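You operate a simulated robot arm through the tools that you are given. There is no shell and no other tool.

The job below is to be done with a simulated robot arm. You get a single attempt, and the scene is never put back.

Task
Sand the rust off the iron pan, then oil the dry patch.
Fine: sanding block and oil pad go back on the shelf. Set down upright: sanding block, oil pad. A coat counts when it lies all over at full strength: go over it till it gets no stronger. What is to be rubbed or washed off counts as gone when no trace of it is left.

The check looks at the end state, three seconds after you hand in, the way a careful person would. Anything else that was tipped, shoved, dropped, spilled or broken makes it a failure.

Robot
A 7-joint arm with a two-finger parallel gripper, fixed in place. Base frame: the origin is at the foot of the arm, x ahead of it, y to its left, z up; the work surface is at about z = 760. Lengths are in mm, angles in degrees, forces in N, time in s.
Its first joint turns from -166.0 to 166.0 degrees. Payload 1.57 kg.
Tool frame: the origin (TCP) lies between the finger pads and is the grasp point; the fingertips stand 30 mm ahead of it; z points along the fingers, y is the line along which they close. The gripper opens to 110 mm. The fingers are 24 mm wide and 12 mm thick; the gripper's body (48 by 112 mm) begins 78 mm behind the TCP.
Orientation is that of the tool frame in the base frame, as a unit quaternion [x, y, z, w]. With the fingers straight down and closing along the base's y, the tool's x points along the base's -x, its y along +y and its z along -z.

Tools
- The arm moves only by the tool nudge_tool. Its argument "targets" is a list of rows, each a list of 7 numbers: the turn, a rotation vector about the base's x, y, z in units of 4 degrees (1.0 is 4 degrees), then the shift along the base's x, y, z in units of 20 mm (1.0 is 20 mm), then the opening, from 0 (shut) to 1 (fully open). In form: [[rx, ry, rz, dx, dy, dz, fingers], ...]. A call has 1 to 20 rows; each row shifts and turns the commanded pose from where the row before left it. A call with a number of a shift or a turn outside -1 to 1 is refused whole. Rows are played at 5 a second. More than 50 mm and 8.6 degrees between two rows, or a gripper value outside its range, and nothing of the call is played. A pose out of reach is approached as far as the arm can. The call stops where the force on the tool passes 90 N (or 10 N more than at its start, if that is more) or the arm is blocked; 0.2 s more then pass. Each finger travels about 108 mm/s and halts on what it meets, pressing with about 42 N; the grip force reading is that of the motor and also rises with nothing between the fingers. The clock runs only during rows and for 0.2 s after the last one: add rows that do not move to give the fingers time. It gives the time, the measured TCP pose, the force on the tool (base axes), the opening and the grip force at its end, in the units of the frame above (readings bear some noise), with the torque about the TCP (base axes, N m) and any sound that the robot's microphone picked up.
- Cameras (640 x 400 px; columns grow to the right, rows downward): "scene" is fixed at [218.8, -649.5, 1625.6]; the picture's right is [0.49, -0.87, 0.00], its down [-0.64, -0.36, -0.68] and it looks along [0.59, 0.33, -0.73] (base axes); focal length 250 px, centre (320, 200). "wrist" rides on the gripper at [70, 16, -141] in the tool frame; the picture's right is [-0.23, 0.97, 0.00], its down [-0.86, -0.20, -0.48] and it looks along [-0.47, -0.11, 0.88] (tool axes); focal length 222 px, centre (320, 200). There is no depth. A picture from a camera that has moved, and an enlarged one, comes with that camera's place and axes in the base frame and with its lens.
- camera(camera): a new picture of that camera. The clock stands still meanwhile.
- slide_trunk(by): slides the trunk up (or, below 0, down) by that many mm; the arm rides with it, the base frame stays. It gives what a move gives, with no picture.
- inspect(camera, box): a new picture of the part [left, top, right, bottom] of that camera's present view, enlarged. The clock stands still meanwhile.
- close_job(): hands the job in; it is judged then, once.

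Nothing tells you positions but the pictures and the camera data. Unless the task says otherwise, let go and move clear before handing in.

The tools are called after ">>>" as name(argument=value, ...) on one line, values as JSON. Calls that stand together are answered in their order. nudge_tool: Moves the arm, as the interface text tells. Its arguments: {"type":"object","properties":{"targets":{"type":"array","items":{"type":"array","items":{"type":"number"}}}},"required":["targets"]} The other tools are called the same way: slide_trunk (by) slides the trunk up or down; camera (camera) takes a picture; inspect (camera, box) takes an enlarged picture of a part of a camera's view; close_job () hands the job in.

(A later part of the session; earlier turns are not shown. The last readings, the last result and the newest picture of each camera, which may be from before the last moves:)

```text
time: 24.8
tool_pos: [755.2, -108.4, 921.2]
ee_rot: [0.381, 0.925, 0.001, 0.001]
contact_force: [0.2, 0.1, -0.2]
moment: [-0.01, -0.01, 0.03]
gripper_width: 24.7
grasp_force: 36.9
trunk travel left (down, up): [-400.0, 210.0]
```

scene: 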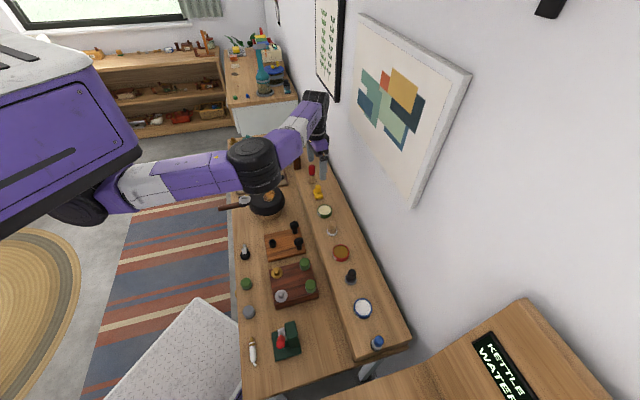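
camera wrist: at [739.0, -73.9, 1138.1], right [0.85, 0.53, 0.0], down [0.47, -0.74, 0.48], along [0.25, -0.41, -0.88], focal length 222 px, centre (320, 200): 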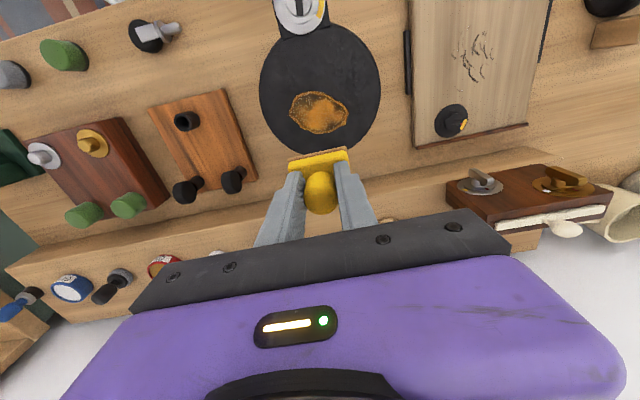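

>>> nudge_tool(targets=[[0, 0, 0, 0, 0, -0.1, 0], [0, 0, 0, 0, 0, -0.1, 0], [0, 0, 0, 0, 0, 0, 0]])

>>> nudge_tool(targets=[[0, 0, 0, 0, 0, -0.1, 0], [0, 0, 0, 0, 0, 0, 0]])

>>> inspect(camera="wrist", box=[230, 40, 410, 220])

```text
time: 25.6
tool_pos: [754.5, -107.9, 917.0]
ee_rot: [0.382, 0.924, 0.0, -0.001]
contact_force: [-0.3, 0.4, -0.1]
moment: [0.0, 0.01, -0.01]
gripper_width: 24.9
grasp_force: 36.5
trunk travel left (down, up): [-400.0, 210.0]
```

```text
time: 26.2
tool_pos: [755.3, -106.2, 914.2]
ee_rot: [0.381, 0.924, 0.001, 0.0]
contact_force: [-0.9, -0.3, -1.0]
moment: [0.0, 0.0, 0.0]
gripper_width: 24.7
grasp_force: 36.6
trunk travel left (down, up): [-400.0, 210.0]
```

```text
2.22 times, centred on (320, 130) of wrist
camera zoom: at [716.7, -46.0, 1056.7], right [0.85, 0.53, 0.0], down [0.47, -0.74, 0.48], along [0.25, -0.41, -0.88], focal length 494 px, centre (320, 356)
```

zoom: 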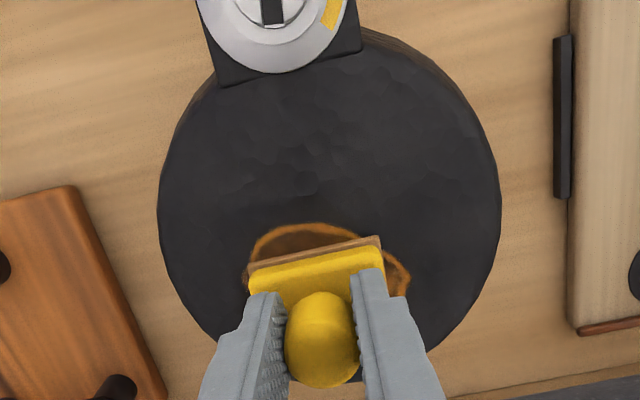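

>>> nudge_tool(targets=[[0, 0, 0, 0, 0, -0.1, 0], [0, 0, 0, 0, 0, -0.1, 0], [0, 0, 0, 0, 0, 0, 0]])

>>> nudge_tool(targets=[[0, 0, 0, 0, 0, -0.1, 0], [0, 0, 0, 0, 0, 0, 0]])

>>> nudge_tool(targets=[[0, 0, 0, 0, 0, -0.1, 0], [0, 0, 0, 0, 0, 0, 0]])

>>> inspect(camera="wrist", box=[230, 40, 410, 220])

```text
time: 27.0
tool_pos: [753.2, -107.9, 912.0]
ee_rot: [0.382, 0.924, 0.0, 0.001]
contact_force: [-0.8, -1.1, 4.5]
moment: [-0.03, 0.04, -0.02]
gripper_width: 25.1
grasp_force: 36.6
trunk travel left (down, up): [-400.0, 210.0]
```

```text
time: 27.6
tool_pos: [753.9, -107.3, 910.0]
ee_rot: [0.381, 0.925, 0.001, 0.001]
contact_force: [-4.9, -1.2, 33.0]
moment: [-0.11, 0.23, -0.03]
gripper_width: 24.8
grasp_force: 36.1
trunk travel left (down, up): [-400.0, 210.0]
```

```text
time: 28.2
tool_pos: [754.4, -106.9, 909.9]
ee_rot: [0.381, 0.925, 0.001, 0.002]
contact_force: [-12.3, -4.5, 67.2]
moment: [-0.29, 0.44, -0.04]
gripper_width: 24.9
grasp_force: 36.4
trunk travel left (down, up): [-400.0, 210.0]
```

```text
2.22 times, centred on (320, 130) of wrist
camera zoom: at [715.5, -46.3, 1053.1], right [0.85, 0.53, 0.0], down [0.46, -0.74, 0.48], along [0.26, -0.41, -0.88], focal length 494 px, centre (320, 356)
```

zoom: 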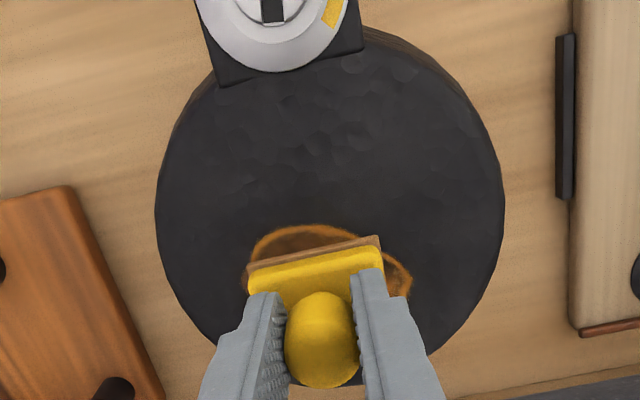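

Contact is at TCP z≈911.3, with a stiffness of about 17 N/mm. I'll back off to a light press of about 15 N, make one test stroke and look.

>>> nudge_tool(targets=[[0, 0, 0, 0, 0, 0.14, 0], [0, 0, 0, 0.35, 0.355, 0, 0], [0, 0, 0, 0.35, 0.355, 0, 0], [0, 0, 0, -0.35, -0.355, 0, 0], [0, 0, 0, -0.35, -0.355, 0, 0], [0, 0, 0, -0.35, -0.355, 0, 0], [0, 0, 0, -0.35, -0.355, 0, 0], [0, 0, 0, 0.35, 0.355, 0, 0], [0, 0, 0, 0.35, 0.355, 0, 0], [0, 0, 0, 0, 0, 0, 0]])

>>> inspect(camera="wrist", box=[230, 40, 410, 220])

>>> inspect(camera="scene", box=[240, 140, 320, 220])

```text
time: 30.4
tool_pos: [753.2, -108.6, 910.0]
ee_rot: [0.382, 0.924, -0.003, 0.001]
contact_force: [-20.8, -24.0, 44.0]
moment: [-0.62, 0.03, -0.2]
gripper_width: 25.1
grasp_force: 36.5
trunk travel left (down, up): [-400.0, 210.0]
```

```text
2.22 times, centred on (320, 130) of wrist
camera zoom: at [716.7, -47.2, 1051.4], right [0.85, 0.53, 0.0], down [0.47, -0.74, 0.48], along [0.25, -0.41, -0.88], focal length 494 px, centre (320, 356)
```

zoom: 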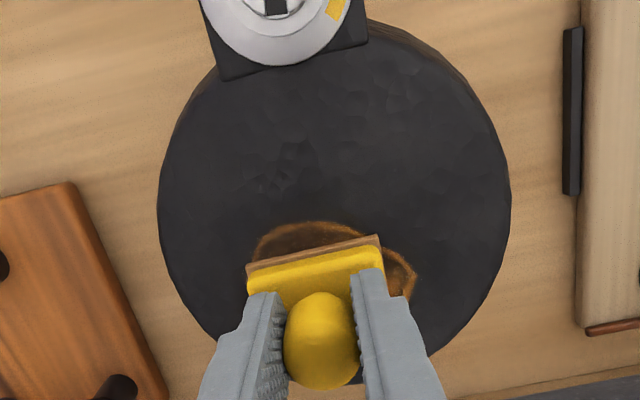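

```text
5.00 times, centred on (280, 180) of scene
camera zoom: at [218.8, -649.5, 1625.6], right [0.49, -0.87, 0.0], down [-0.64, -0.36, -0.68], along [0.59, 0.33, -0.73], focal length 1252 px, centre (520, 300)
```

zoom: 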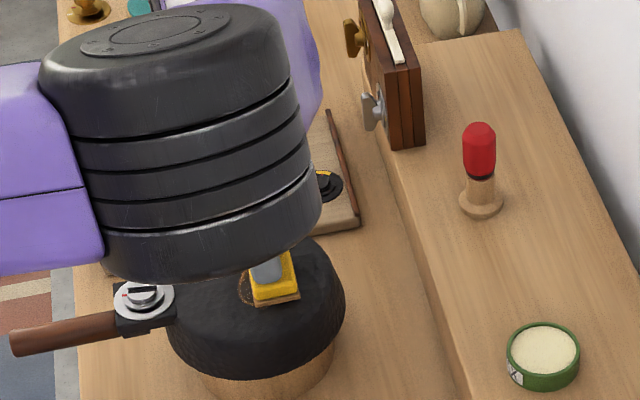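

>>> nudge_tool(targets=[[0, 0, 0, -0.36, 0.355, 0.06, 0], [0, 0, 0, 0.35, 0.355, 0, 0], [0, 0, 0, 0.35, 0.355, 0, 0], [0, 0, 0, -0.35, -0.355, 0, 0], [0, 0, 0, -0.35, -0.355, 0, 0], [0, 0, 0, -0.35, -0.355, 0, 0], [0, 0, 0, -0.35, -0.355, 0, 0], [0, 0, 0, 0.35, 0.355, 0, 0], [0, 0, 0, 0.35, 0.355, 0, 0], [0, 0, 0, 0.72, -0.71, 0, 0], [0, 0, 0, 0.35, 0.355, 0, 0], [0, 0, 0, 0.35, 0.355, 0, 0], [0, 0, 0, -0.35, -0.355, 0, 0], [0, 0, 0, -0.35, -0.355, 0, 0], [0, 0, 0, -0.35, -0.355, 0, 0], [0, 0, 0, -0.35, -0.355, 0, 0], [0, 0, 0, 0.35, 0.355, 0, 0], [0, 0, 0, 0.35, 0.355, 0, 0], [0, 0, 0, -0.36, 0.355, 0, 0], [0, 0, 0, 0, 0, 0, 0]])

>>> inspect(camera="wrist", box=[230, 40, 410, 220])

```text
time: 34.6
tool_pos: [754.4, -107.7, 909.6]
ee_rot: [0.38, 0.925, 0.0, 0.0]
contact_force: [1.6, -0.6, 1.2]
moment: [-0.06, -0.03, 0.07]
gripper_width: 25.0
grasp_force: 36.2
trunk travel left (down, up): [-400.0, 210.0]
```

```text
2.22 times, centred on (320, 130) of wrist
camera zoom: at [716.0, -46.0, 1051.8], right [0.85, 0.53, 0.0], down [0.47, -0.74, 0.48], along [0.25, -0.41, -0.88], focal length 494 px, centre (320, 356)
```

zoom: 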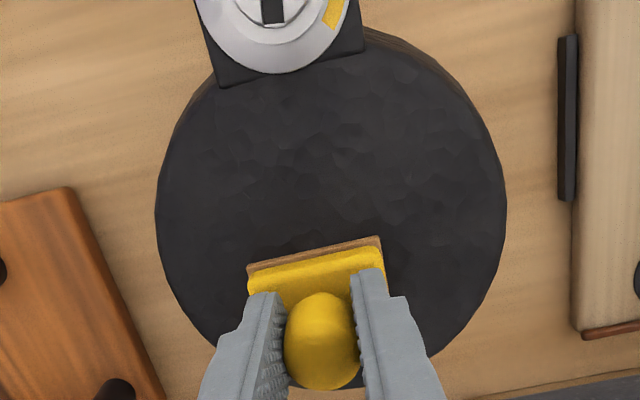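

The visible rust is gone. I'll lift and shift aside to check the whole patch.

>>> nudge_tool(targets=[[0, 0, 0, 0, 0, 0.5, 0], [0, 0, 0, 0, 0, 1, 0], [0, 0, 0, 0.5, -0.5, 1, 0], [0, 0, 0, 0.7, -0.7, 1, 0], [0, 0, 0, 0.7, -0.7, 0.5, 0], [0, 0, 0, 0, 0, 0, 0]])

>>> camera(camera="wrist")

>>> inspect(camera="wrist", box=[256, 40, 384, 170])

>>> inspect(camera="scene", box=[240, 140, 320, 220])

```text
time: 36.0
tool_pos: [791.4, -143.8, 991.0]
ee_rot: [0.381, 0.924, 0.0, 0.0]
contact_force: [0.7, 0.0, 0.1]
moment: [-0.03, 0.0, -0.01]
gripper_width: 25.1
grasp_force: 36.9
trunk travel left (down, up): [-400.0, 210.0]
```

```text
taken
camera wrist: at [753.8, -82.3, 1132.5], right [0.85, 0.53, 0.0], down [0.47, -0.74, 0.48], along [0.25, -0.41, -0.88], focal length 222 px, centre (320, 200)
```

wrist: 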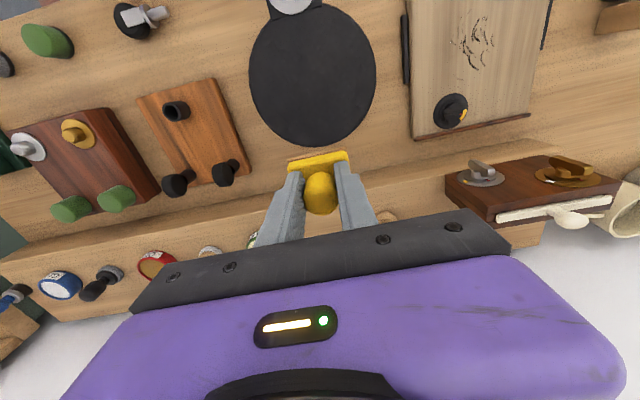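

```text
3.08 times, centred on (320, 105) of wrist
camera zoom: at [753.8, -82.3, 1132.5], right [0.85, 0.53, 0.0], down [0.47, -0.74, 0.48], along [0.25, -0.41, -0.88], focal length 684 px, centre (320, 492)
```

zoom: 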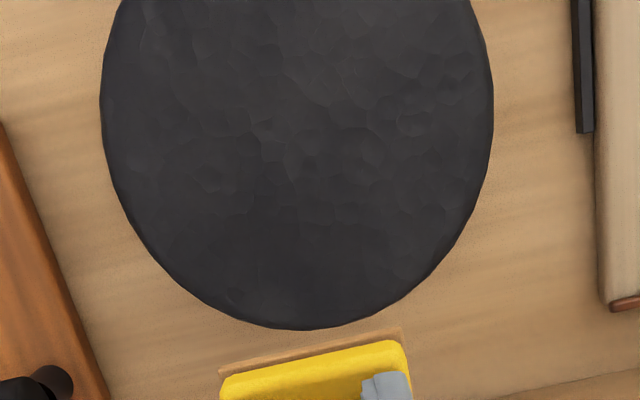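

```text
5.00 times, centred on (280, 180) of scene
camera zoom: at [218.8, -649.5, 1625.6], right [0.49, -0.87, 0.0], down [-0.64, -0.36, -0.68], along [0.59, 0.33, -0.73], focal length 1252 px, centre (520, 300)
```

zoom: 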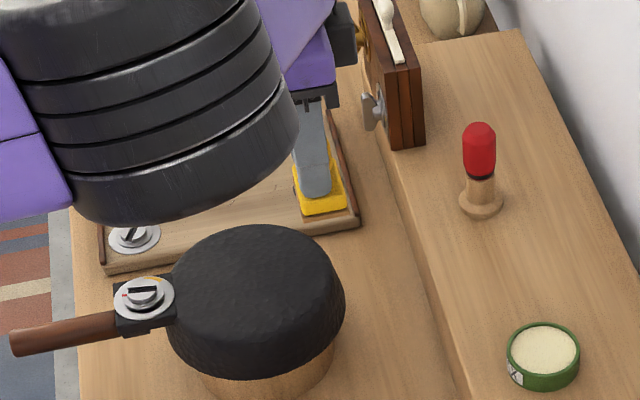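

>>> inspect(camera="wrist", box=[280, 70, 360, 150])

>>> inspect(camera="scene", box=[250, 180, 290, 205])

>>> inspect(camera="wrist", box=[440, 0, 520, 80])

```text
5.00 times, centred on (320, 110) of wrist
camera zoom: at [753.8, -82.3, 1132.5], right [0.85, 0.53, 0.0], down [0.47, -0.74, 0.48], along [0.25, -0.41, -0.88], focal length 1111 px, centre (320, 650)
```

zoom: 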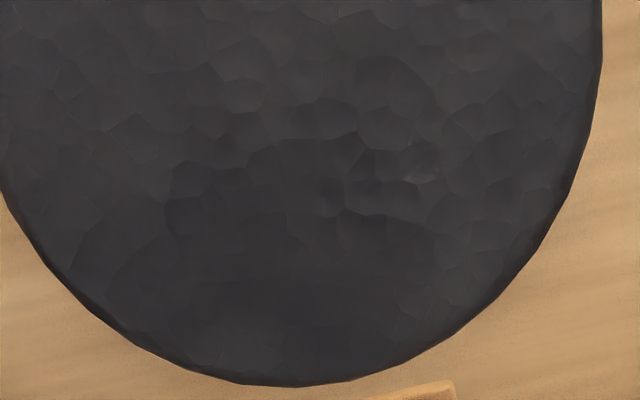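

```text
16.00 times, centred on (270, 192) of scene
camera zoom: at [218.8, -649.5, 1625.6], right [0.49, -0.87, 0.0], down [-0.64, -0.36, -0.68], along [0.59, 0.33, -0.73], focal length 4008 px, centre (1120, 320)
```

zoom: 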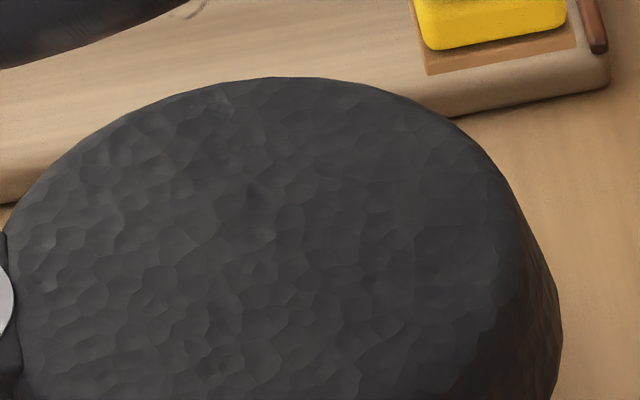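

```text
5.00 times, centred on (480, 40) of wrist
camera zoom: at [753.8, -82.3, 1132.5], right [0.85, 0.53, 0.0], down [0.47, -0.74, 0.48], along [0.25, -0.41, -0.88], focal length 1111 px, centre (-480, 1000)
```

zoom: 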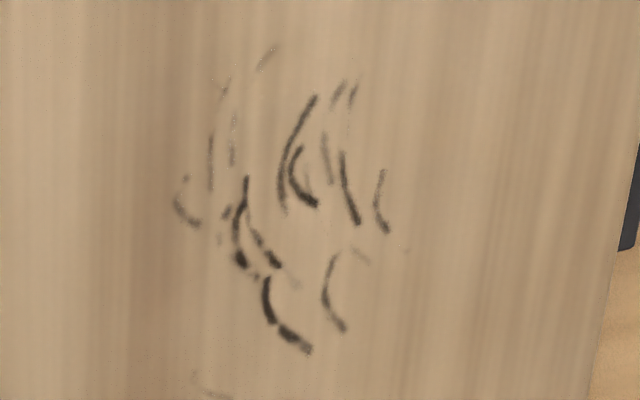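

The pan is clean, and there's no dry patch on it. Next I return the sanding block to its old spot on the shelf, then survey for the dry patch.

>>> nudge_tool(targets=[[0, 0, 0, 0.603, -0.901, 0, 0], [0, 0, 0, 0.603, -0.901, 0, 0], [0, 0, 0, 0.603, -0.901, 0, 0], [0, 0, 0, 0.603, -0.901, 0, 0], [0, 0, 0, 0.603, -0.901, 0, 0], [0, 0, 0, 0.603, -0.901, 0, 0], [0, 0, 0, 0.603, -0.901, 0, 0], [0, 0, 0, 0, 0, -0.8, 0], [0, 0, 0, 0, 0, -0.8, 0], [0, 0, 0, 0, 0, -0.8, 0], [0, 0, 0, 0, 0, -0.8, 0], [0, 0, 0, 0, 0, -0.8, 0], [0, 0, 0, 0, 0, -0.8, 0], [0, 0, 0, 0, 0, 0, 0]])

>>> camera(camera="wrist")

>>> inspect(camera="scene", box=[280, 160, 360, 210])

```text
time: 39.0
tool_pos: [874.8, -273.1, 893.9]
ee_rot: [0.381, 0.925, -0.001, 0.0]
contact_force: [0.5, -0.3, -1.3]
moment: [0.01, -0.03, -0.02]
gripper_width: 25.1
grasp_force: 35.9
trunk travel left (down, up): [-400.0, 210.0]
```

```text
taken
camera wrist: at [838.0, -211.2, 1036.7], right [0.85, 0.53, 0.0], down [0.47, -0.74, 0.48], along [0.25, -0.41, -0.88], focal length 222 px, centre (320, 200)
```

wrist: 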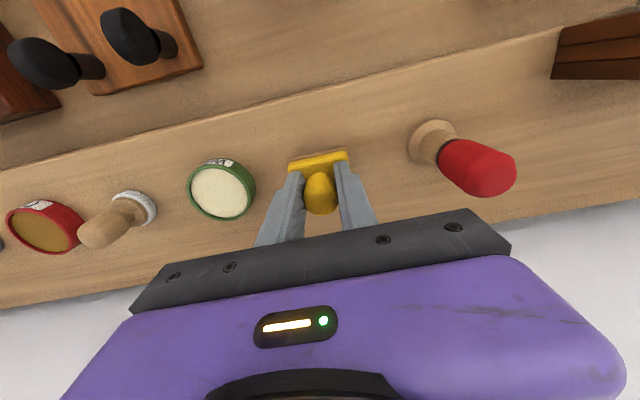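

```text
8.00 times, centred on (320, 185) of scene
camera zoom: at [218.8, -649.5, 1625.6], right [0.49, -0.87, 0.0], down [-0.64, -0.36, -0.68], along [0.59, 0.33, -0.73], focal length 2004 px, centre (320, 320)
```

zoom: 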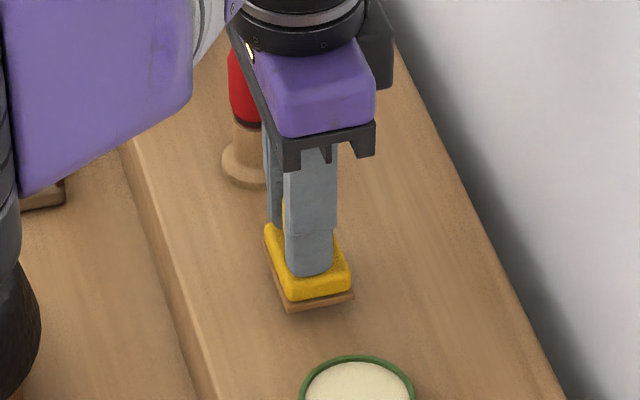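

>>> nudge_tool(targets=[[0, 0, 0, 0, 0, -0.25, 0], [0, 0, 0, 0, 0, -0.15, 0], [0, 0, 0, 0, 0, 0, 0]])

>>> nudge_tool(targets=[[0, 0, 0, 0, 0, -0.1, 0], [0, 0, 0, 0, 0, 0, 0]])

>>> nudge_tool(targets=[[0, 0, 0, 0, 0, -0.07, 0], [0, 0, 0, 0, 0, 0, 0]])

```text
time: 39.8
tool_pos: [877.2, -271.6, 887.5]
ee_rot: [0.381, 0.924, 0.0, 0.0]
contact_force: [0.8, 0.0, -1.7]
moment: [0.02, -0.01, -0.02]
gripper_width: 24.9
grasp_force: 36.9
trunk travel left (down, up): [-400.0, 210.0]
```

```text
time: 40.4
tool_pos: [876.2, -272.1, 884.6]
ee_rot: [0.381, 0.925, 0.0, 0.0]
contact_force: [0.6, 0.1, -0.5]
moment: [0.01, 0.01, 0.03]
gripper_width: 24.8
grasp_force: 36.4
trunk travel left (down, up): [-400.0, 210.0]
```

```text
time: 41.0
tool_pos: [876.4, -271.1, 883.6]
ee_rot: [0.381, 0.924, -0.001, 0.0]
contact_force: [0.3, -0.3, -1.2]
moment: [0.0, -0.02, -0.01]
gripper_width: 25.2
grasp_force: 36.5
trunk travel left (down, up): [-400.0, 210.0]
```

>>> nudge_tool(targets=[[0, 0, 0, 0, 0, -0.07, 0], [0, 0, 0, 0, 0, 0, 0]])

>>> nudge_tool(targets=[[0, 0, 0, 0, 0, -0.06, 0], [0, 0, 0, 0, 0, 0, 0]])

```text
time: 41.6
tool_pos: [877.7, -272.0, 881.4]
ee_rot: [0.382, 0.924, 0.0, 0.0]
contact_force: [1.2, 0.4, 0.4]
moment: [0.04, -0.01, 0.01]
gripper_width: 25.2
grasp_force: 36.2
trunk travel left (down, up): [-400.0, 210.0]
```

```text
time: 42.2
tool_pos: [877.1, -271.9, 881.4]
ee_rot: [0.381, 0.925, 0.0, 0.002]
contact_force: [-0.7, 0.0, 11.7]
moment: [-0.1, 0.13, 0.0]
gripper_width: 25.1
grasp_force: 36.5
trunk travel left (down, up): [-400.0, 210.0]
```

The block is seated at 11.7 N, so I'm releasing it and rising.

>>> nudge_tool(targets=[[0, 0, 0, 0, 0, 0.02, 0.3], [0, 0, 0, 0, 0, 0, 0.5], [0, 0, 0, 0, 0, 0, 0.5], [0, 0, 0, 0, 0, 0.5, 0.5], [0, 0, 0, 0, 0, 1, 0.5], [0, 0, 0, 0, 0, 1, 0.5], [0, 0, 0, 0, 0, 1, 0.5], [0, 0, 0, 0, 0, 1, 0.5], [0, 0, 0, 0, 0, 1, 0.5]])

>>> camera(camera="wrist")

>>> inspect(camera="scene", box=[280, 160, 360, 210])

```text
time: 44.2
tool_pos: [877.8, -269.5, 992.5]
ee_rot: [0.381, 0.925, 0.0, 0.0]
contact_force: [0.4, -0.1, 0.0]
moment: [0.0, 0.01, -0.03]
gripper_width: 54.9
grasp_force: 0.0
trunk travel left (down, up): [-400.0, 210.0]
```

```text
taken
camera wrist: at [839.6, -209.7, 1133.8], right [0.85, 0.53, 0.0], down [0.47, -0.74, 0.48], along [0.25, -0.41, -0.88], focal length 222 px, centre (320, 200)
```

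wrist: 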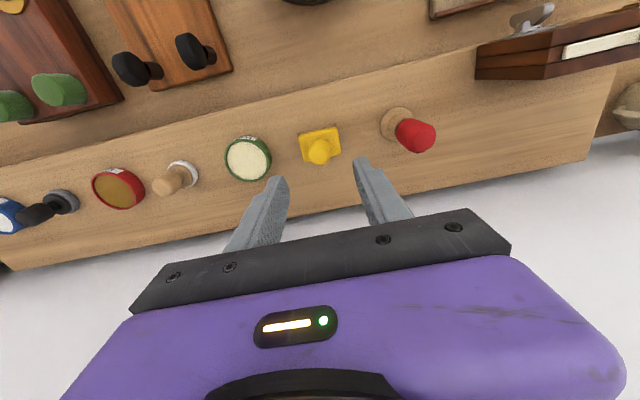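

```text
8.00 times, centred on (320, 185) of scene
camera zoom: at [218.8, -649.5, 1625.6], right [0.49, -0.87, 0.0], down [-0.64, -0.36, -0.68], along [0.59, 0.33, -0.73], focal length 2004 px, centre (320, 320)
```

zoom: 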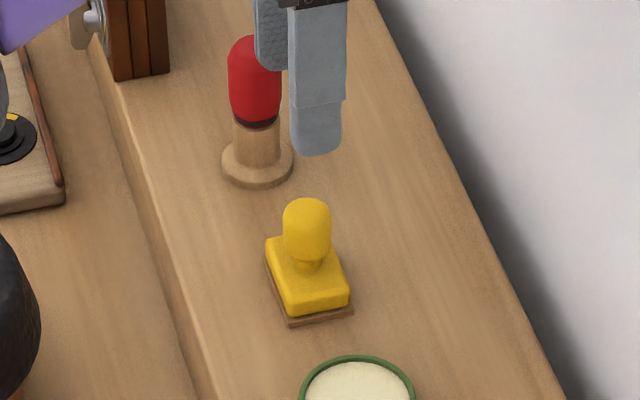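

Sanding block is back and upright. Next I look closely at the board with the dark marks and the rest of the bench to find the dry patch.

>>> nudge_tool(targets=[[0, 0, 0, -0.1, 0.5, 1, 0.5], [0, 0, 0, -0.1, 0.97, 0.2, 0.5], [0, 0, 0, -0.1, 0.97, 0.2, 0.5], [0, 0, 0, -0.1, 0.97, 0.2, 0.5], [0, 0, 0, -0.1, 0.97, 0.2, 0.5], [0, 0, 0, -0.1, 0.97, 0.2, 0.5], [0, 0, 0, -0.1, 0.97, 0.2, 0.5], [0, 0, 0, -0.1, 0.97, 0.2, 0.5], [0, 0, 0, -0.1, 0.97, 0.2, 0.5], [0, 0, 0, -0.1, 0.97, 0.2, 0.5], [0, 0, 0, -0.1, 0.97, 0.2, 0.5], [0, 0, 0, -0.1, 0.97, 0.2, 0.5], [0, 0, 0, -0.1, 0.97, 0.2, 0.5], [0, 0, 0, 0, 0, 0, 0.5]])

>>> camera(camera="wrist")

>>> inspect(camera="wrist", box=[210, 0, 450, 150])

>>> camera(camera="scene")

```text
time: 47.2
tool_pos: [850.7, -27.1, 1060.6]
ee_rot: [0.381, 0.925, 0.0, 0.0]
contact_force: [0.2, -0.2, 0.7]
moment: [-0.03, 0.03, 0.0]
gripper_width: 54.9
grasp_force: 0.1
trunk travel left (down, up): [-400.0, 210.0]
```

```text
taken
camera wrist: at [812.6, 33.1, 1201.9], right [0.85, 0.53, 0.0], down [0.47, -0.74, 0.48], along [0.25, -0.41, -0.88], focal length 222 px, centre (320, 200)
```

wrist: 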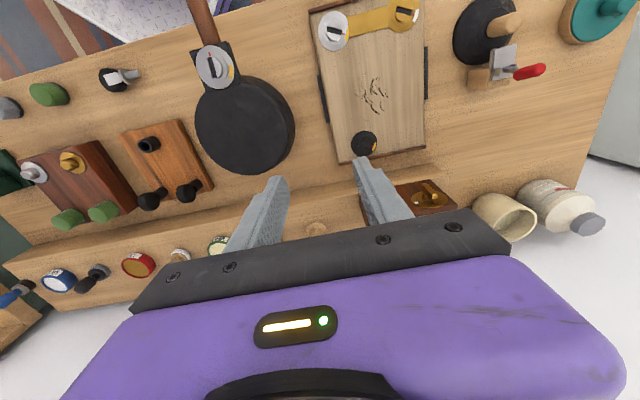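

```text
2.67 times, centred on (330, 75) of wrist
camera zoom: at [812.6, 33.1, 1201.9], right [0.85, 0.53, 0.0], down [0.47, -0.74, 0.48], along [0.25, -0.41, -0.88], focal length 592 px, centre (293, 533)
```

zoom: 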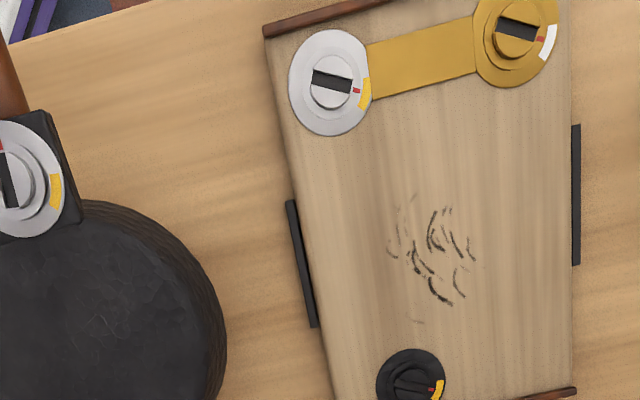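

```text
taken
```

scene: 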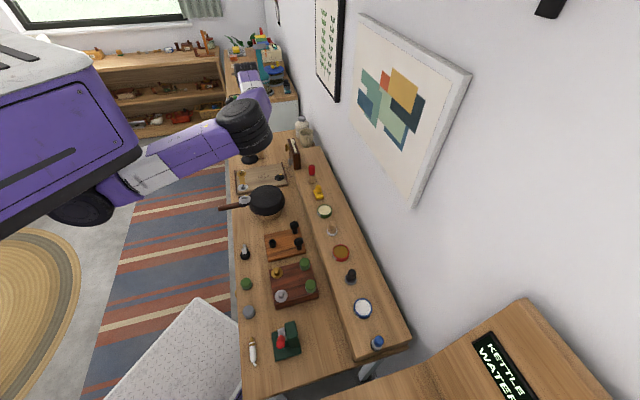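

>>> inspect(camera="scene", box=[235, 215, 331, 275])

>>> inspect(camera="scene", box=[235, 250, 331, 310])

>>> inspect(camera="scene", box=[210, 150, 306, 220])

>>> inspect(camera="scene", box=[230, 120, 326, 180])

>>> inspect(camera="scene", box=[210, 30, 320, 130])

>>> inspect(camera="scene", box=[60, 30, 240, 150])

```text
6.67 times, centred on (283, 245) of scene
camera zoom: at [218.8, -649.5, 1625.6], right [0.49, -0.87, 0.0], down [-0.64, -0.36, -0.68], along [0.59, 0.33, -0.73], focal length 1670 px, centre (567, -100)
```

zoom: 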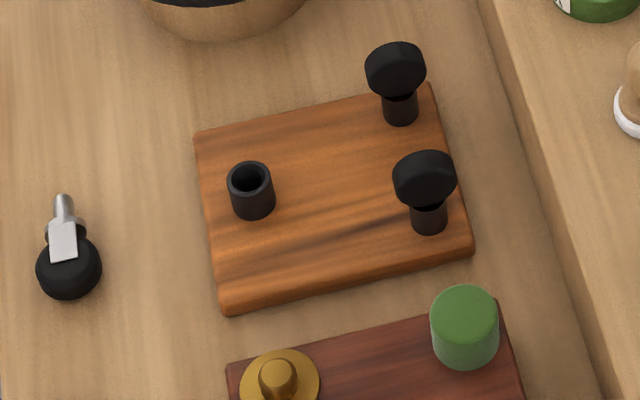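

```text
6.67 times, centred on (283, 280) of scene
camera zoom: at [218.8, -649.5, 1625.6], right [0.49, -0.87, 0.0], down [-0.64, -0.36, -0.68], along [0.59, 0.33, -0.73], focal length 1670 px, centre (567, -333)
```

zoom: 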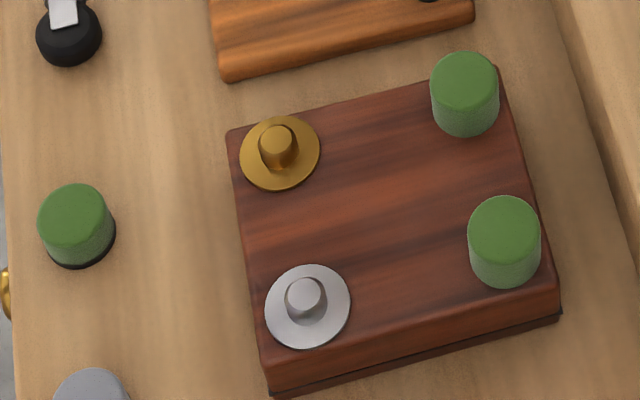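

```text
5.71 times, centred on (258, 185) of scene
camera zoom: at [218.8, -649.5, 1625.6], right [0.49, -0.87, 0.0], down [-0.64, -0.36, -0.68], along [0.59, 0.33, -0.73], focal length 1431 px, centre (674, 286)
```

zoom: 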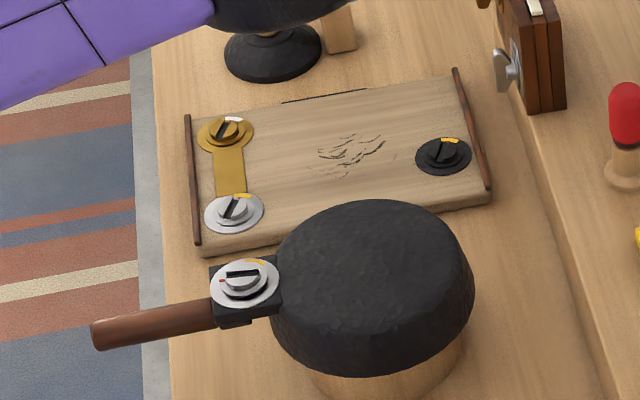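

```text
6.67 times, centred on (278, 150) of scene
camera zoom: at [218.8, -649.5, 1625.6], right [0.49, -0.87, 0.0], down [-0.64, -0.36, -0.68], along [0.59, 0.33, -0.73], focal length 1670 px, centre (600, 533)
```

zoom: 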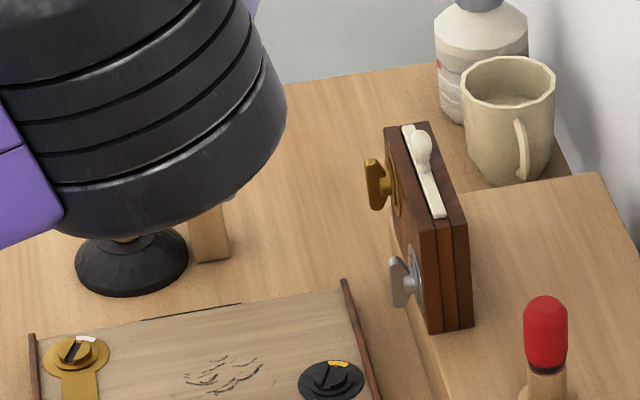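

```text
4.00 times, centred on (265, 80) of scene
camera zoom: at [218.8, -649.5, 1625.6], right [0.49, -0.87, 0.0], down [-0.64, -0.36, -0.68], along [0.59, 0.33, -0.73], focal length 1002 px, centre (540, 680)
```

zoom: 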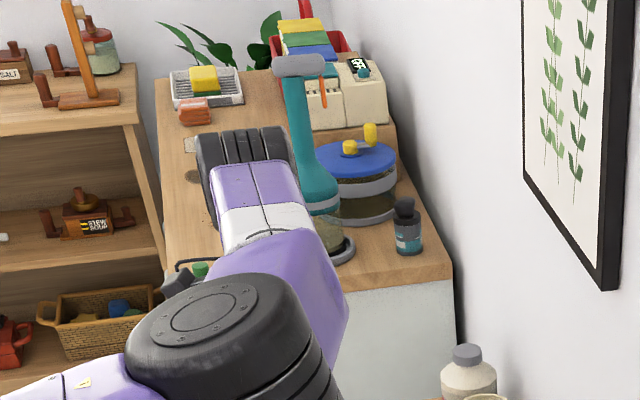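

```text
3.33 times, centred on (150, 90) of scene
camera zoom: at [218.8, -649.5, 1625.6], right [0.49, -0.87, 0.0], down [-0.64, -0.36, -0.68], along [0.59, 0.33, -0.73], focal length 835 px, centre (887, 567)
```

zoom: 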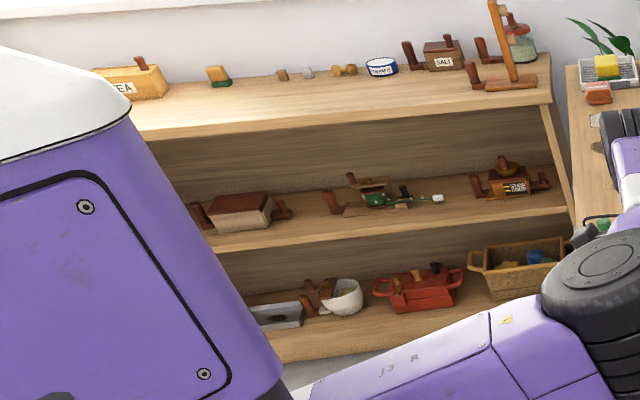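

The only dry-looking area on the bench is the cracked patch in the middle of the pale board, so that's what I'll oil. Next I fetch the black-knobbed grey felt pad, estimated at (593,-560), next to the OIL jar near (664,-488).

>>> nudge_tool(targets=[[0, 0, 0, -0.478, -0.987, -0.11, 0.5], [0, 0, 0, -0.478, -0.987, -0.11, 0.5], [0, 0, 0, -0.478, -0.987, -0.11, 0.5], [0, 0, 0, -0.478, -0.987, -0.11, 0.5], [0, 0, 0, -0.478, -0.987, -0.11, 0.5], [0, 0, 0, -0.478, -0.987, -0.11, 0.5], [0, 0, 0, -0.478, -0.987, -0.11, 0.5], [0, 0, 0, -0.478, -0.987, -0.11, 0.5], [0, 0, 0, -0.478, -0.987, -0.11, 0.5], [0, 0, 0, -0.478, -0.987, -0.11, 0.5], [0, 0, 0, -0.478, -0.987, -0.11, 0.5], [0, 0, 0, -0.478, -0.987, -0.11, 0.5], [0, 0, 0, -0.478, -0.987, -0.11, 0.5], [0, 0, 0, -0.478, -0.987, -0.11, 0.5]])

>>> nudge_tool(targets=[[0, 0, 0, -0.478, -0.987, -0.11, 0.5], [0, 0, 0, -0.478, -0.987, -0.11, 0.5], [0, 0, 0, -0.478, -0.987, -0.11, 0.5], [0, 0, 0, -0.478, -0.987, -0.11, 0.5], [0, 0, 0, -0.478, -0.987, -0.11, 0.5], [0, 0, 0, -0.478, -0.987, -0.11, 0.5], [0, 0, 0, -0.478, -0.987, -0.11, 0.5], [0, 0, 0, -0.478, -0.987, -0.11, 0.5], [0, 0, 0, -0.478, -0.987, -0.11, 0.5], [0, 0, 0, -0.478, -0.987, -0.11, 0.5], [0, 0, 0, -0.478, -0.987, -0.11, 0.5], [0, 0, 0, -0.478, -0.987, -0.11, 0.5], [0, 0, 0, -0.478, -0.987, -0.11, 0.5], [0, 0, 0, 0, 0, 0, 0.5]])

>>> camera(camera="wrist")

>>> inspect(camera="wrist", box=[250, 90, 410, 190])

>>> inspect(camera="scene", box=[310, 240, 390, 290])

```text
time: 50.2
tool_pos: [716.7, -304.7, 1027.6]
ee_rot: [0.381, 0.925, 0.0, 0.0]
contact_force: [-0.3, -0.2, 0.3]
moment: [0.02, 0.04, 0.01]
gripper_width: 54.9
grasp_force: 0.1
trunk travel left (down, up): [-400.0, 210.0]
```

```text
time: 53.2
tool_pos: [592.9, -561.7, 999.0]
ee_rot: [0.381, 0.925, 0.0, 0.0]
contact_force: [0.4, 0.3, 0.0]
moment: [0.0, 0.0, 0.0]
gripper_width: 55.0
grasp_force: 0.1
trunk travel left (down, up): [-400.0, 210.0]
```

```text
taken
camera wrist: at [555.3, -499.8, 1142.1], right [0.85, 0.53, 0.0], down [0.47, -0.74, 0.48], along [0.25, -0.41, -0.88], focal length 222 px, centre (320, 200)
```

wrist: 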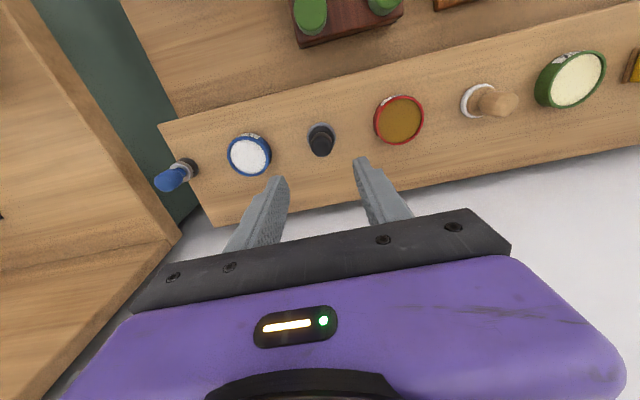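

```text
4.00 times, centred on (330, 140) of wrist
camera zoom: at [555.3, -499.8, 1142.1], right [0.85, 0.53, 0.0], down [0.47, -0.74, 0.48], along [0.25, -0.41, -0.88], focal length 888 px, centre (280, 440)
```

zoom: 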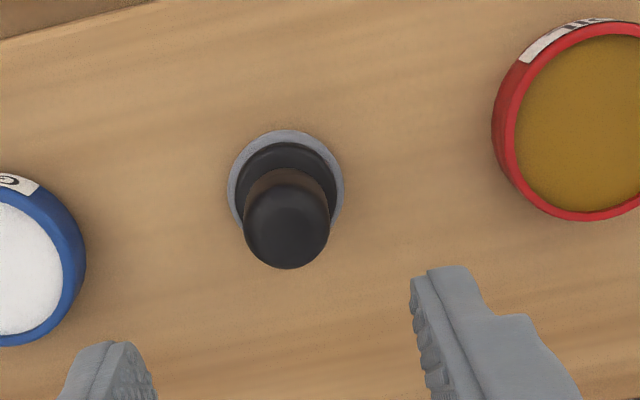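

```text
8.00 times, centred on (350, 265) of scene
camera zoom: at [218.8, -649.5, 1625.6], right [0.49, -0.87, 0.0], down [-0.64, -0.36, -0.68], along [0.59, 0.33, -0.73], focal length 2004 px, centre (80, -320)
```

zoom: 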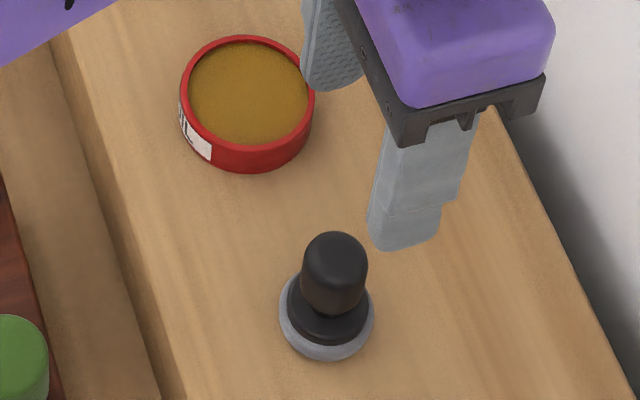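

>>> nudge_tool(targets=[[0, 0, 0, -0.02, 0.16, -0.95, 0.5], [0, 0, 0, 0, 0, -0.95, 0.5], [0, 0, 0, 0, 0, -0.95, 0.5], [0, 0, 0, 0, 0, -0.95, 0.5], [0, 0, 0, 0, 0, -0.95, 0.5], [0, 0, 0, 0, 0, 0, 0.5]])

>>> camera(camera="wrist")

>>> inspect(camera="scene", box=[310, 240, 390, 290])

```text
time: 54.6
tool_pos: [589.7, -557.3, 904.3]
ee_rot: [0.381, 0.925, 0.0, 0.0]
contact_force: [-0.4, -0.4, -0.3]
moment: [0.0, -0.03, 0.01]
gripper_width: 55.0
grasp_force: 0.0
trunk travel left (down, up): [-400.0, 210.0]
```

```text
taken
camera wrist: at [552.3, -496.4, 1046.9], right [0.85, 0.53, 0.0], down [0.47, -0.74, 0.48], along [0.25, -0.41, -0.88], focal length 222 px, centre (320, 200)
```

wrist: 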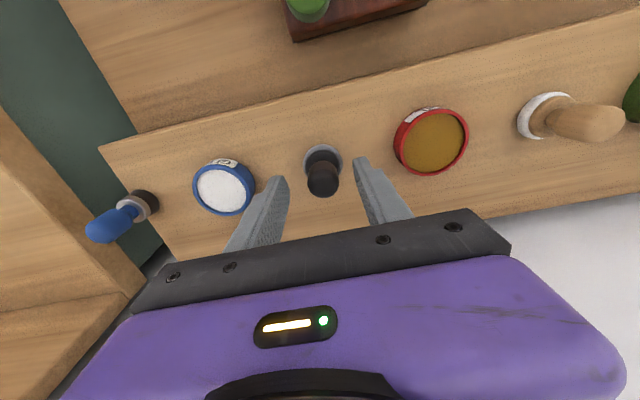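

```text
8.00 times, centred on (350, 265) of scene
camera zoom: at [218.8, -649.5, 1625.6], right [0.49, -0.87, 0.0], down [-0.64, -0.36, -0.68], along [0.59, 0.33, -0.73], focal length 2004 px, centre (80, -320)
```

zoom: 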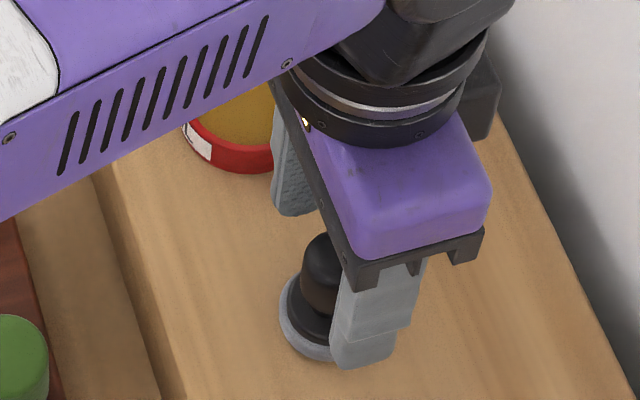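

>>> nudge_tool(targets=[[0, 0, 0, 0, 0.05, -0.55, 0.5], [0, 0, 0, 0, 0, -0.5, 0.5], [0, 0, 0, 0, 0, 0, 0.4], [0, 0, 0, 0, 0, 0, 0.3], [0, 0, 0, 0, 0, 0, 0.2], [0, 0, 0, 0, 0, 0, 0.1], [0, 0, 0, 0, 0, 0, 0.0], [0, 0, 0, 0, 0, 0, 0.0]])

>>> camera(camera="wrist")

>>> inspect(camera="scene", box=[310, 240, 390, 290])

```text
time: 56.4
tool_pos: [589.4, -557.1, 884.8]
ee_rot: [0.381, 0.925, 0.0, 0.001]
contact_force: [0.0, 0.6, -0.7]
moment: [0.03, -0.03, -0.01]
gripper_width: 24.6
grasp_force: 36.7
trunk travel left (down, up): [-400.0, 210.0]
```

```text
taken
camera wrist: at [552.6, -495.1, 1026.2], right [0.85, 0.53, 0.0], down [0.47, -0.74, 0.48], along [0.25, -0.41, -0.88], focal length 222 px, centre (320, 200)
```

wrist: 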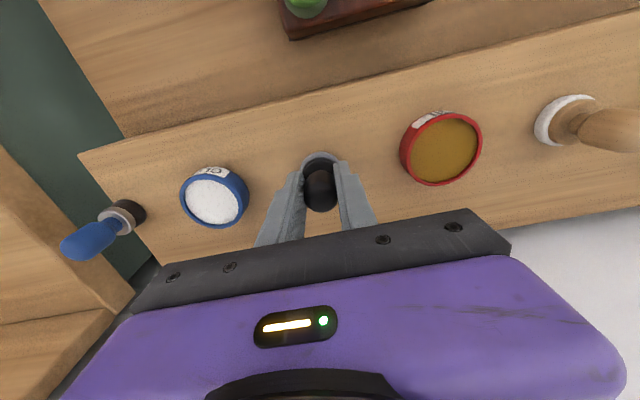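

```text
8.00 times, centred on (350, 265) of scene
camera zoom: at [218.8, -649.5, 1625.6], right [0.49, -0.87, 0.0], down [-0.64, -0.36, -0.68], along [0.59, 0.33, -0.73], focal length 2004 px, centre (80, -320)
```

zoom: 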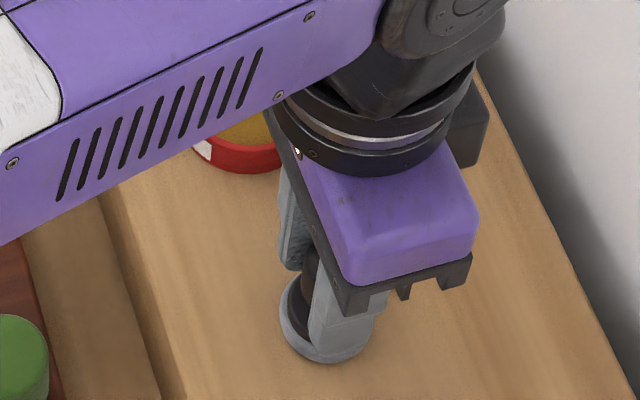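

The pad is gripped (24.6 mm). Next I lift it and move over the OIL jar at about (663.5,-486).

>>> nudge_tool(targets=[[0, 0, 0, 0, 0, 0.3, 0], [0, 0, 0, 0, 0, 0.9, 0], [0, 0, 0, 0, 0, 0.9, 0], [0, 0, 0, 0, 0, 0.9, 0], [0, 0, 0, 0, 0, 0.9, 0], [0, 0, 0, 0.92, 0.89, 0, 0], [0, 0, 0, 0.92, 0.89, 0, 0], [0, 0, 0, 0.92, 0.89, 0, 0], [0, 0, 0, 0.92, 0.89, 0, 0], [0, 0, 0, 0, 0, 0, 0]])

>>> camera(camera="wrist")

>>> inspect(camera="scene", box=[310, 220, 390, 270])

```text
time: 58.6
tool_pos: [665.9, -485.9, 962.6]
ee_rot: [0.382, 0.924, 0.0, 0.0]
contact_force: [-0.4, -0.5, -0.9]
moment: [0.01, 0.0, -0.01]
gripper_width: 24.6
grasp_force: 36.3
trunk travel left (down, up): [-400.0, 210.0]
```

```text
taken
camera wrist: at [627.8, -424.6, 1104.4], right [0.85, 0.53, 0.0], down [0.47, -0.74, 0.48], along [0.25, -0.41, -0.88], focal length 222 px, centre (320, 200)
```

wrist: 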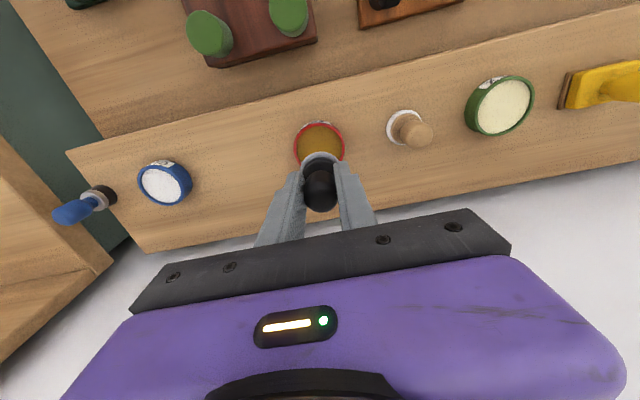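

```text
8.00 times, centred on (350, 245) of scene
camera zoom: at [218.8, -649.5, 1625.6], right [0.49, -0.87, 0.0], down [-0.64, -0.36, -0.68], along [0.59, 0.33, -0.73], focal length 2004 px, centre (80, -160)
```

zoom: 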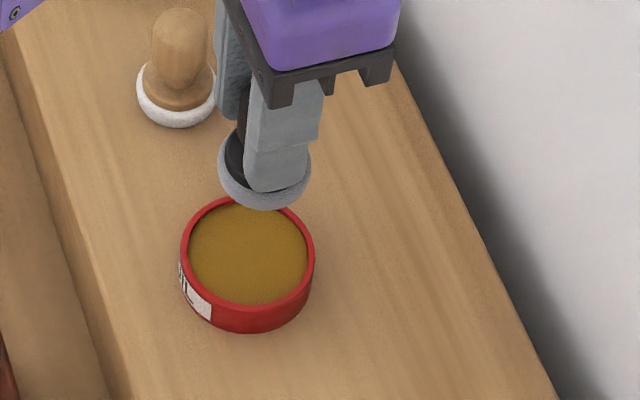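

>>> nudge_tool(targets=[[0, 0, 0, -0.3, 0.1, 0, 0], [0, 0, 0, 0, 0, -0.8, 0], [0, 0, 0, 0, 0, -0.6, 0], [0, 0, 0, 0, 0, 0, 0]])

>>> inspect(camera="wrist", box=[240, 100, 400, 220])

>>> inspect(camera="scene", box=[310, 220, 390, 270])

```text
time: 59.6
tool_pos: [659.4, -484.4, 934.4]
ee_rot: [0.381, 0.924, 0.0, 0.0]
contact_force: [0.3, 0.7, -0.3]
moment: [0.0, 0.0, 0.0]
gripper_width: 24.4
grasp_force: 35.8
trunk travel left (down, up): [-400.0, 210.0]
```

```text
3.33 times, centred on (320, 160) of wrist
camera zoom: at [621.5, -422.6, 1076.0], right [0.85, 0.53, 0.0], down [0.47, -0.74, 0.48], along [0.25, -0.41, -0.88], focal length 740 px, centre (320, 333)
```

zoom: 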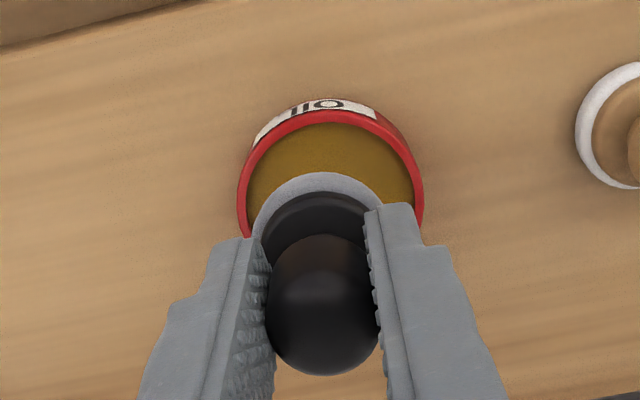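

```text
8.00 times, centred on (350, 245) of scene
camera zoom: at [218.8, -649.5, 1625.6], right [0.49, -0.87, 0.0], down [-0.64, -0.36, -0.68], along [0.59, 0.33, -0.73], focal length 2004 px, centre (80, -160)
```

zoom: 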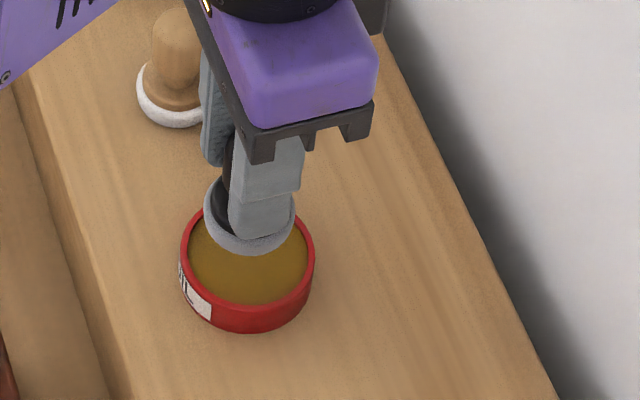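

>>> nudge_tool(targets=[[0, 0, 0, 0.13, 0.08, 0, 0], [0, 0, 0, 0, 0, -0.4, 0], [0, 0, 0, 0, 0, -0.3, 0], [0, 0, 0, 0, 0, 0, 0]])

>>> inspect(camera="wrist", box=[240, 100, 400, 220])

>>> inspect(camera="scene", box=[310, 220, 390, 270])

```text
time: 60.6
tool_pos: [661.6, -482.1, 918.7]
ee_rot: [0.381, 0.925, 0.0, 0.0]
contact_force: [-0.5, 0.4, -0.3]
moment: [0.0, 0.0, 0.0]
gripper_width: 24.3
grasp_force: 36.3
trunk travel left (down, up): [-400.0, 210.0]
```

```text
3.33 times, centred on (320, 160) of wrist
camera zoom: at [623.5, -420.8, 1061.7], right [0.85, 0.53, 0.0], down [0.47, -0.74, 0.48], along [0.25, -0.41, -0.88], focal length 740 px, centre (320, 333)
```

zoom: 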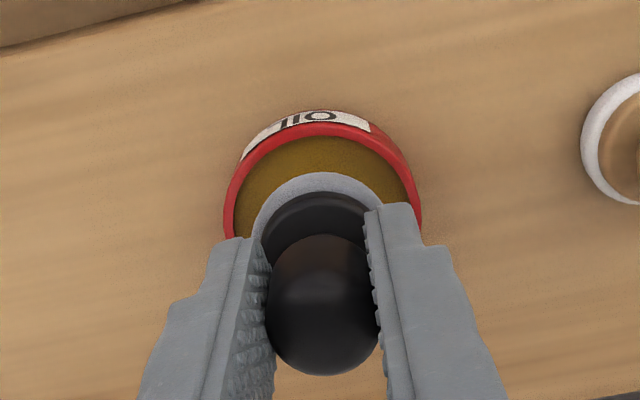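

```text
8.00 times, centred on (350, 245) of scene
camera zoom: at [218.8, -649.5, 1625.6], right [0.49, -0.87, 0.0], down [-0.64, -0.36, -0.68], along [0.59, 0.33, -0.73], focal length 2004 px, centre (80, -160)
```

zoom: 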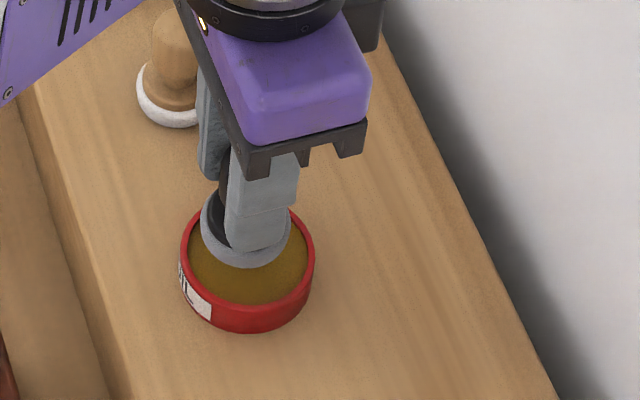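

>>> nudge_tool(targets=[[0, 0, 0, 0.03, -0.05, -0.2, 0], [0, 0, 0, 0, 0, -0.2, 0], [0, 0, 0, 0, 0, 0, 0]])

>>> nudge_tool(targets=[[0, 0, 0, 0, 0, -0.1, 0], [0, 0, 0, 0, 0, 0, 0]])

>>> nudge_tool(targets=[[0, 0, 0, 0, 0, -0.1, 0], [0, 0, 0, 0, 0, 0, 0]])

>>> inspect(camera="scene", box=[310, 220, 390, 270])

>>> inspect(camera="wrist", box=[240, 100, 400, 220])

```text
time: 61.4
tool_pos: [662.0, -483.6, 911.2]
ee_rot: [0.381, 0.924, 0.0, 0.0]
contact_force: [0.2, -0.4, -0.6]
moment: [0.02, 0.03, -0.01]
gripper_width: 24.4
grasp_force: 36.4
trunk travel left (down, up): [-400.0, 210.0]
```

```text
time: 62.0
tool_pos: [663.3, -483.1, 909.5]
ee_rot: [0.381, 0.925, 0.0, -0.001]
contact_force: [-0.1, 0.2, -0.8]
moment: [0.01, 0.03, 0.02]
gripper_width: 24.4
grasp_force: 36.6
trunk travel left (down, up): [-400.0, 210.0]
```

```text
time: 62.6
tool_pos: [661.4, -482.9, 907.3]
ee_rot: [0.381, 0.924, 0.0, 0.0]
contact_force: [-0.3, -0.2, -0.2]
moment: [0.02, -0.05, 0.0]
gripper_width: 24.5
grasp_force: 36.5
trunk travel left (down, up): [-400.0, 210.0]
```

```text
8.00 times, centred on (350, 245) of scene
camera zoom: at [218.8, -649.5, 1625.6], right [0.49, -0.87, 0.0], down [-0.64, -0.36, -0.68], along [0.59, 0.33, -0.73], focal length 2004 px, centre (80, -160)
```

zoom: 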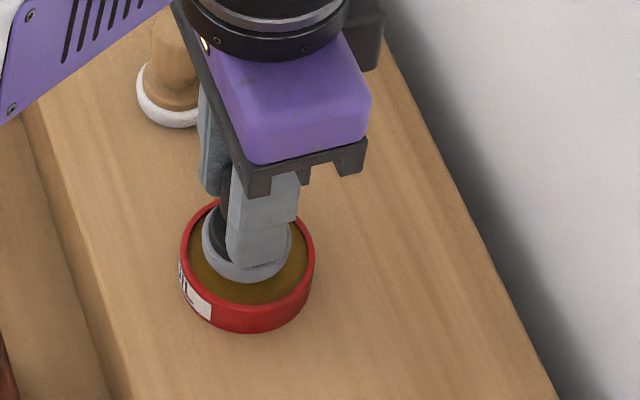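

```text
3.33 times, centred on (320, 160) of wrist
camera zoom: at [623.9, -422.0, 1049.6], right [0.85, 0.53, 0.0], down [0.47, -0.74, 0.48], along [0.25, -0.41, -0.88], focal length 740 px, centre (320, 333)
```

zoom: 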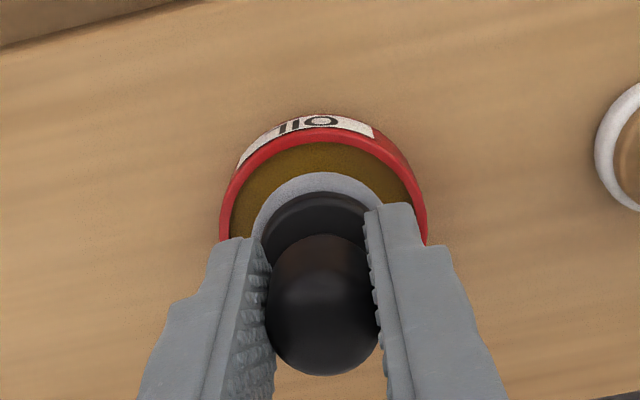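

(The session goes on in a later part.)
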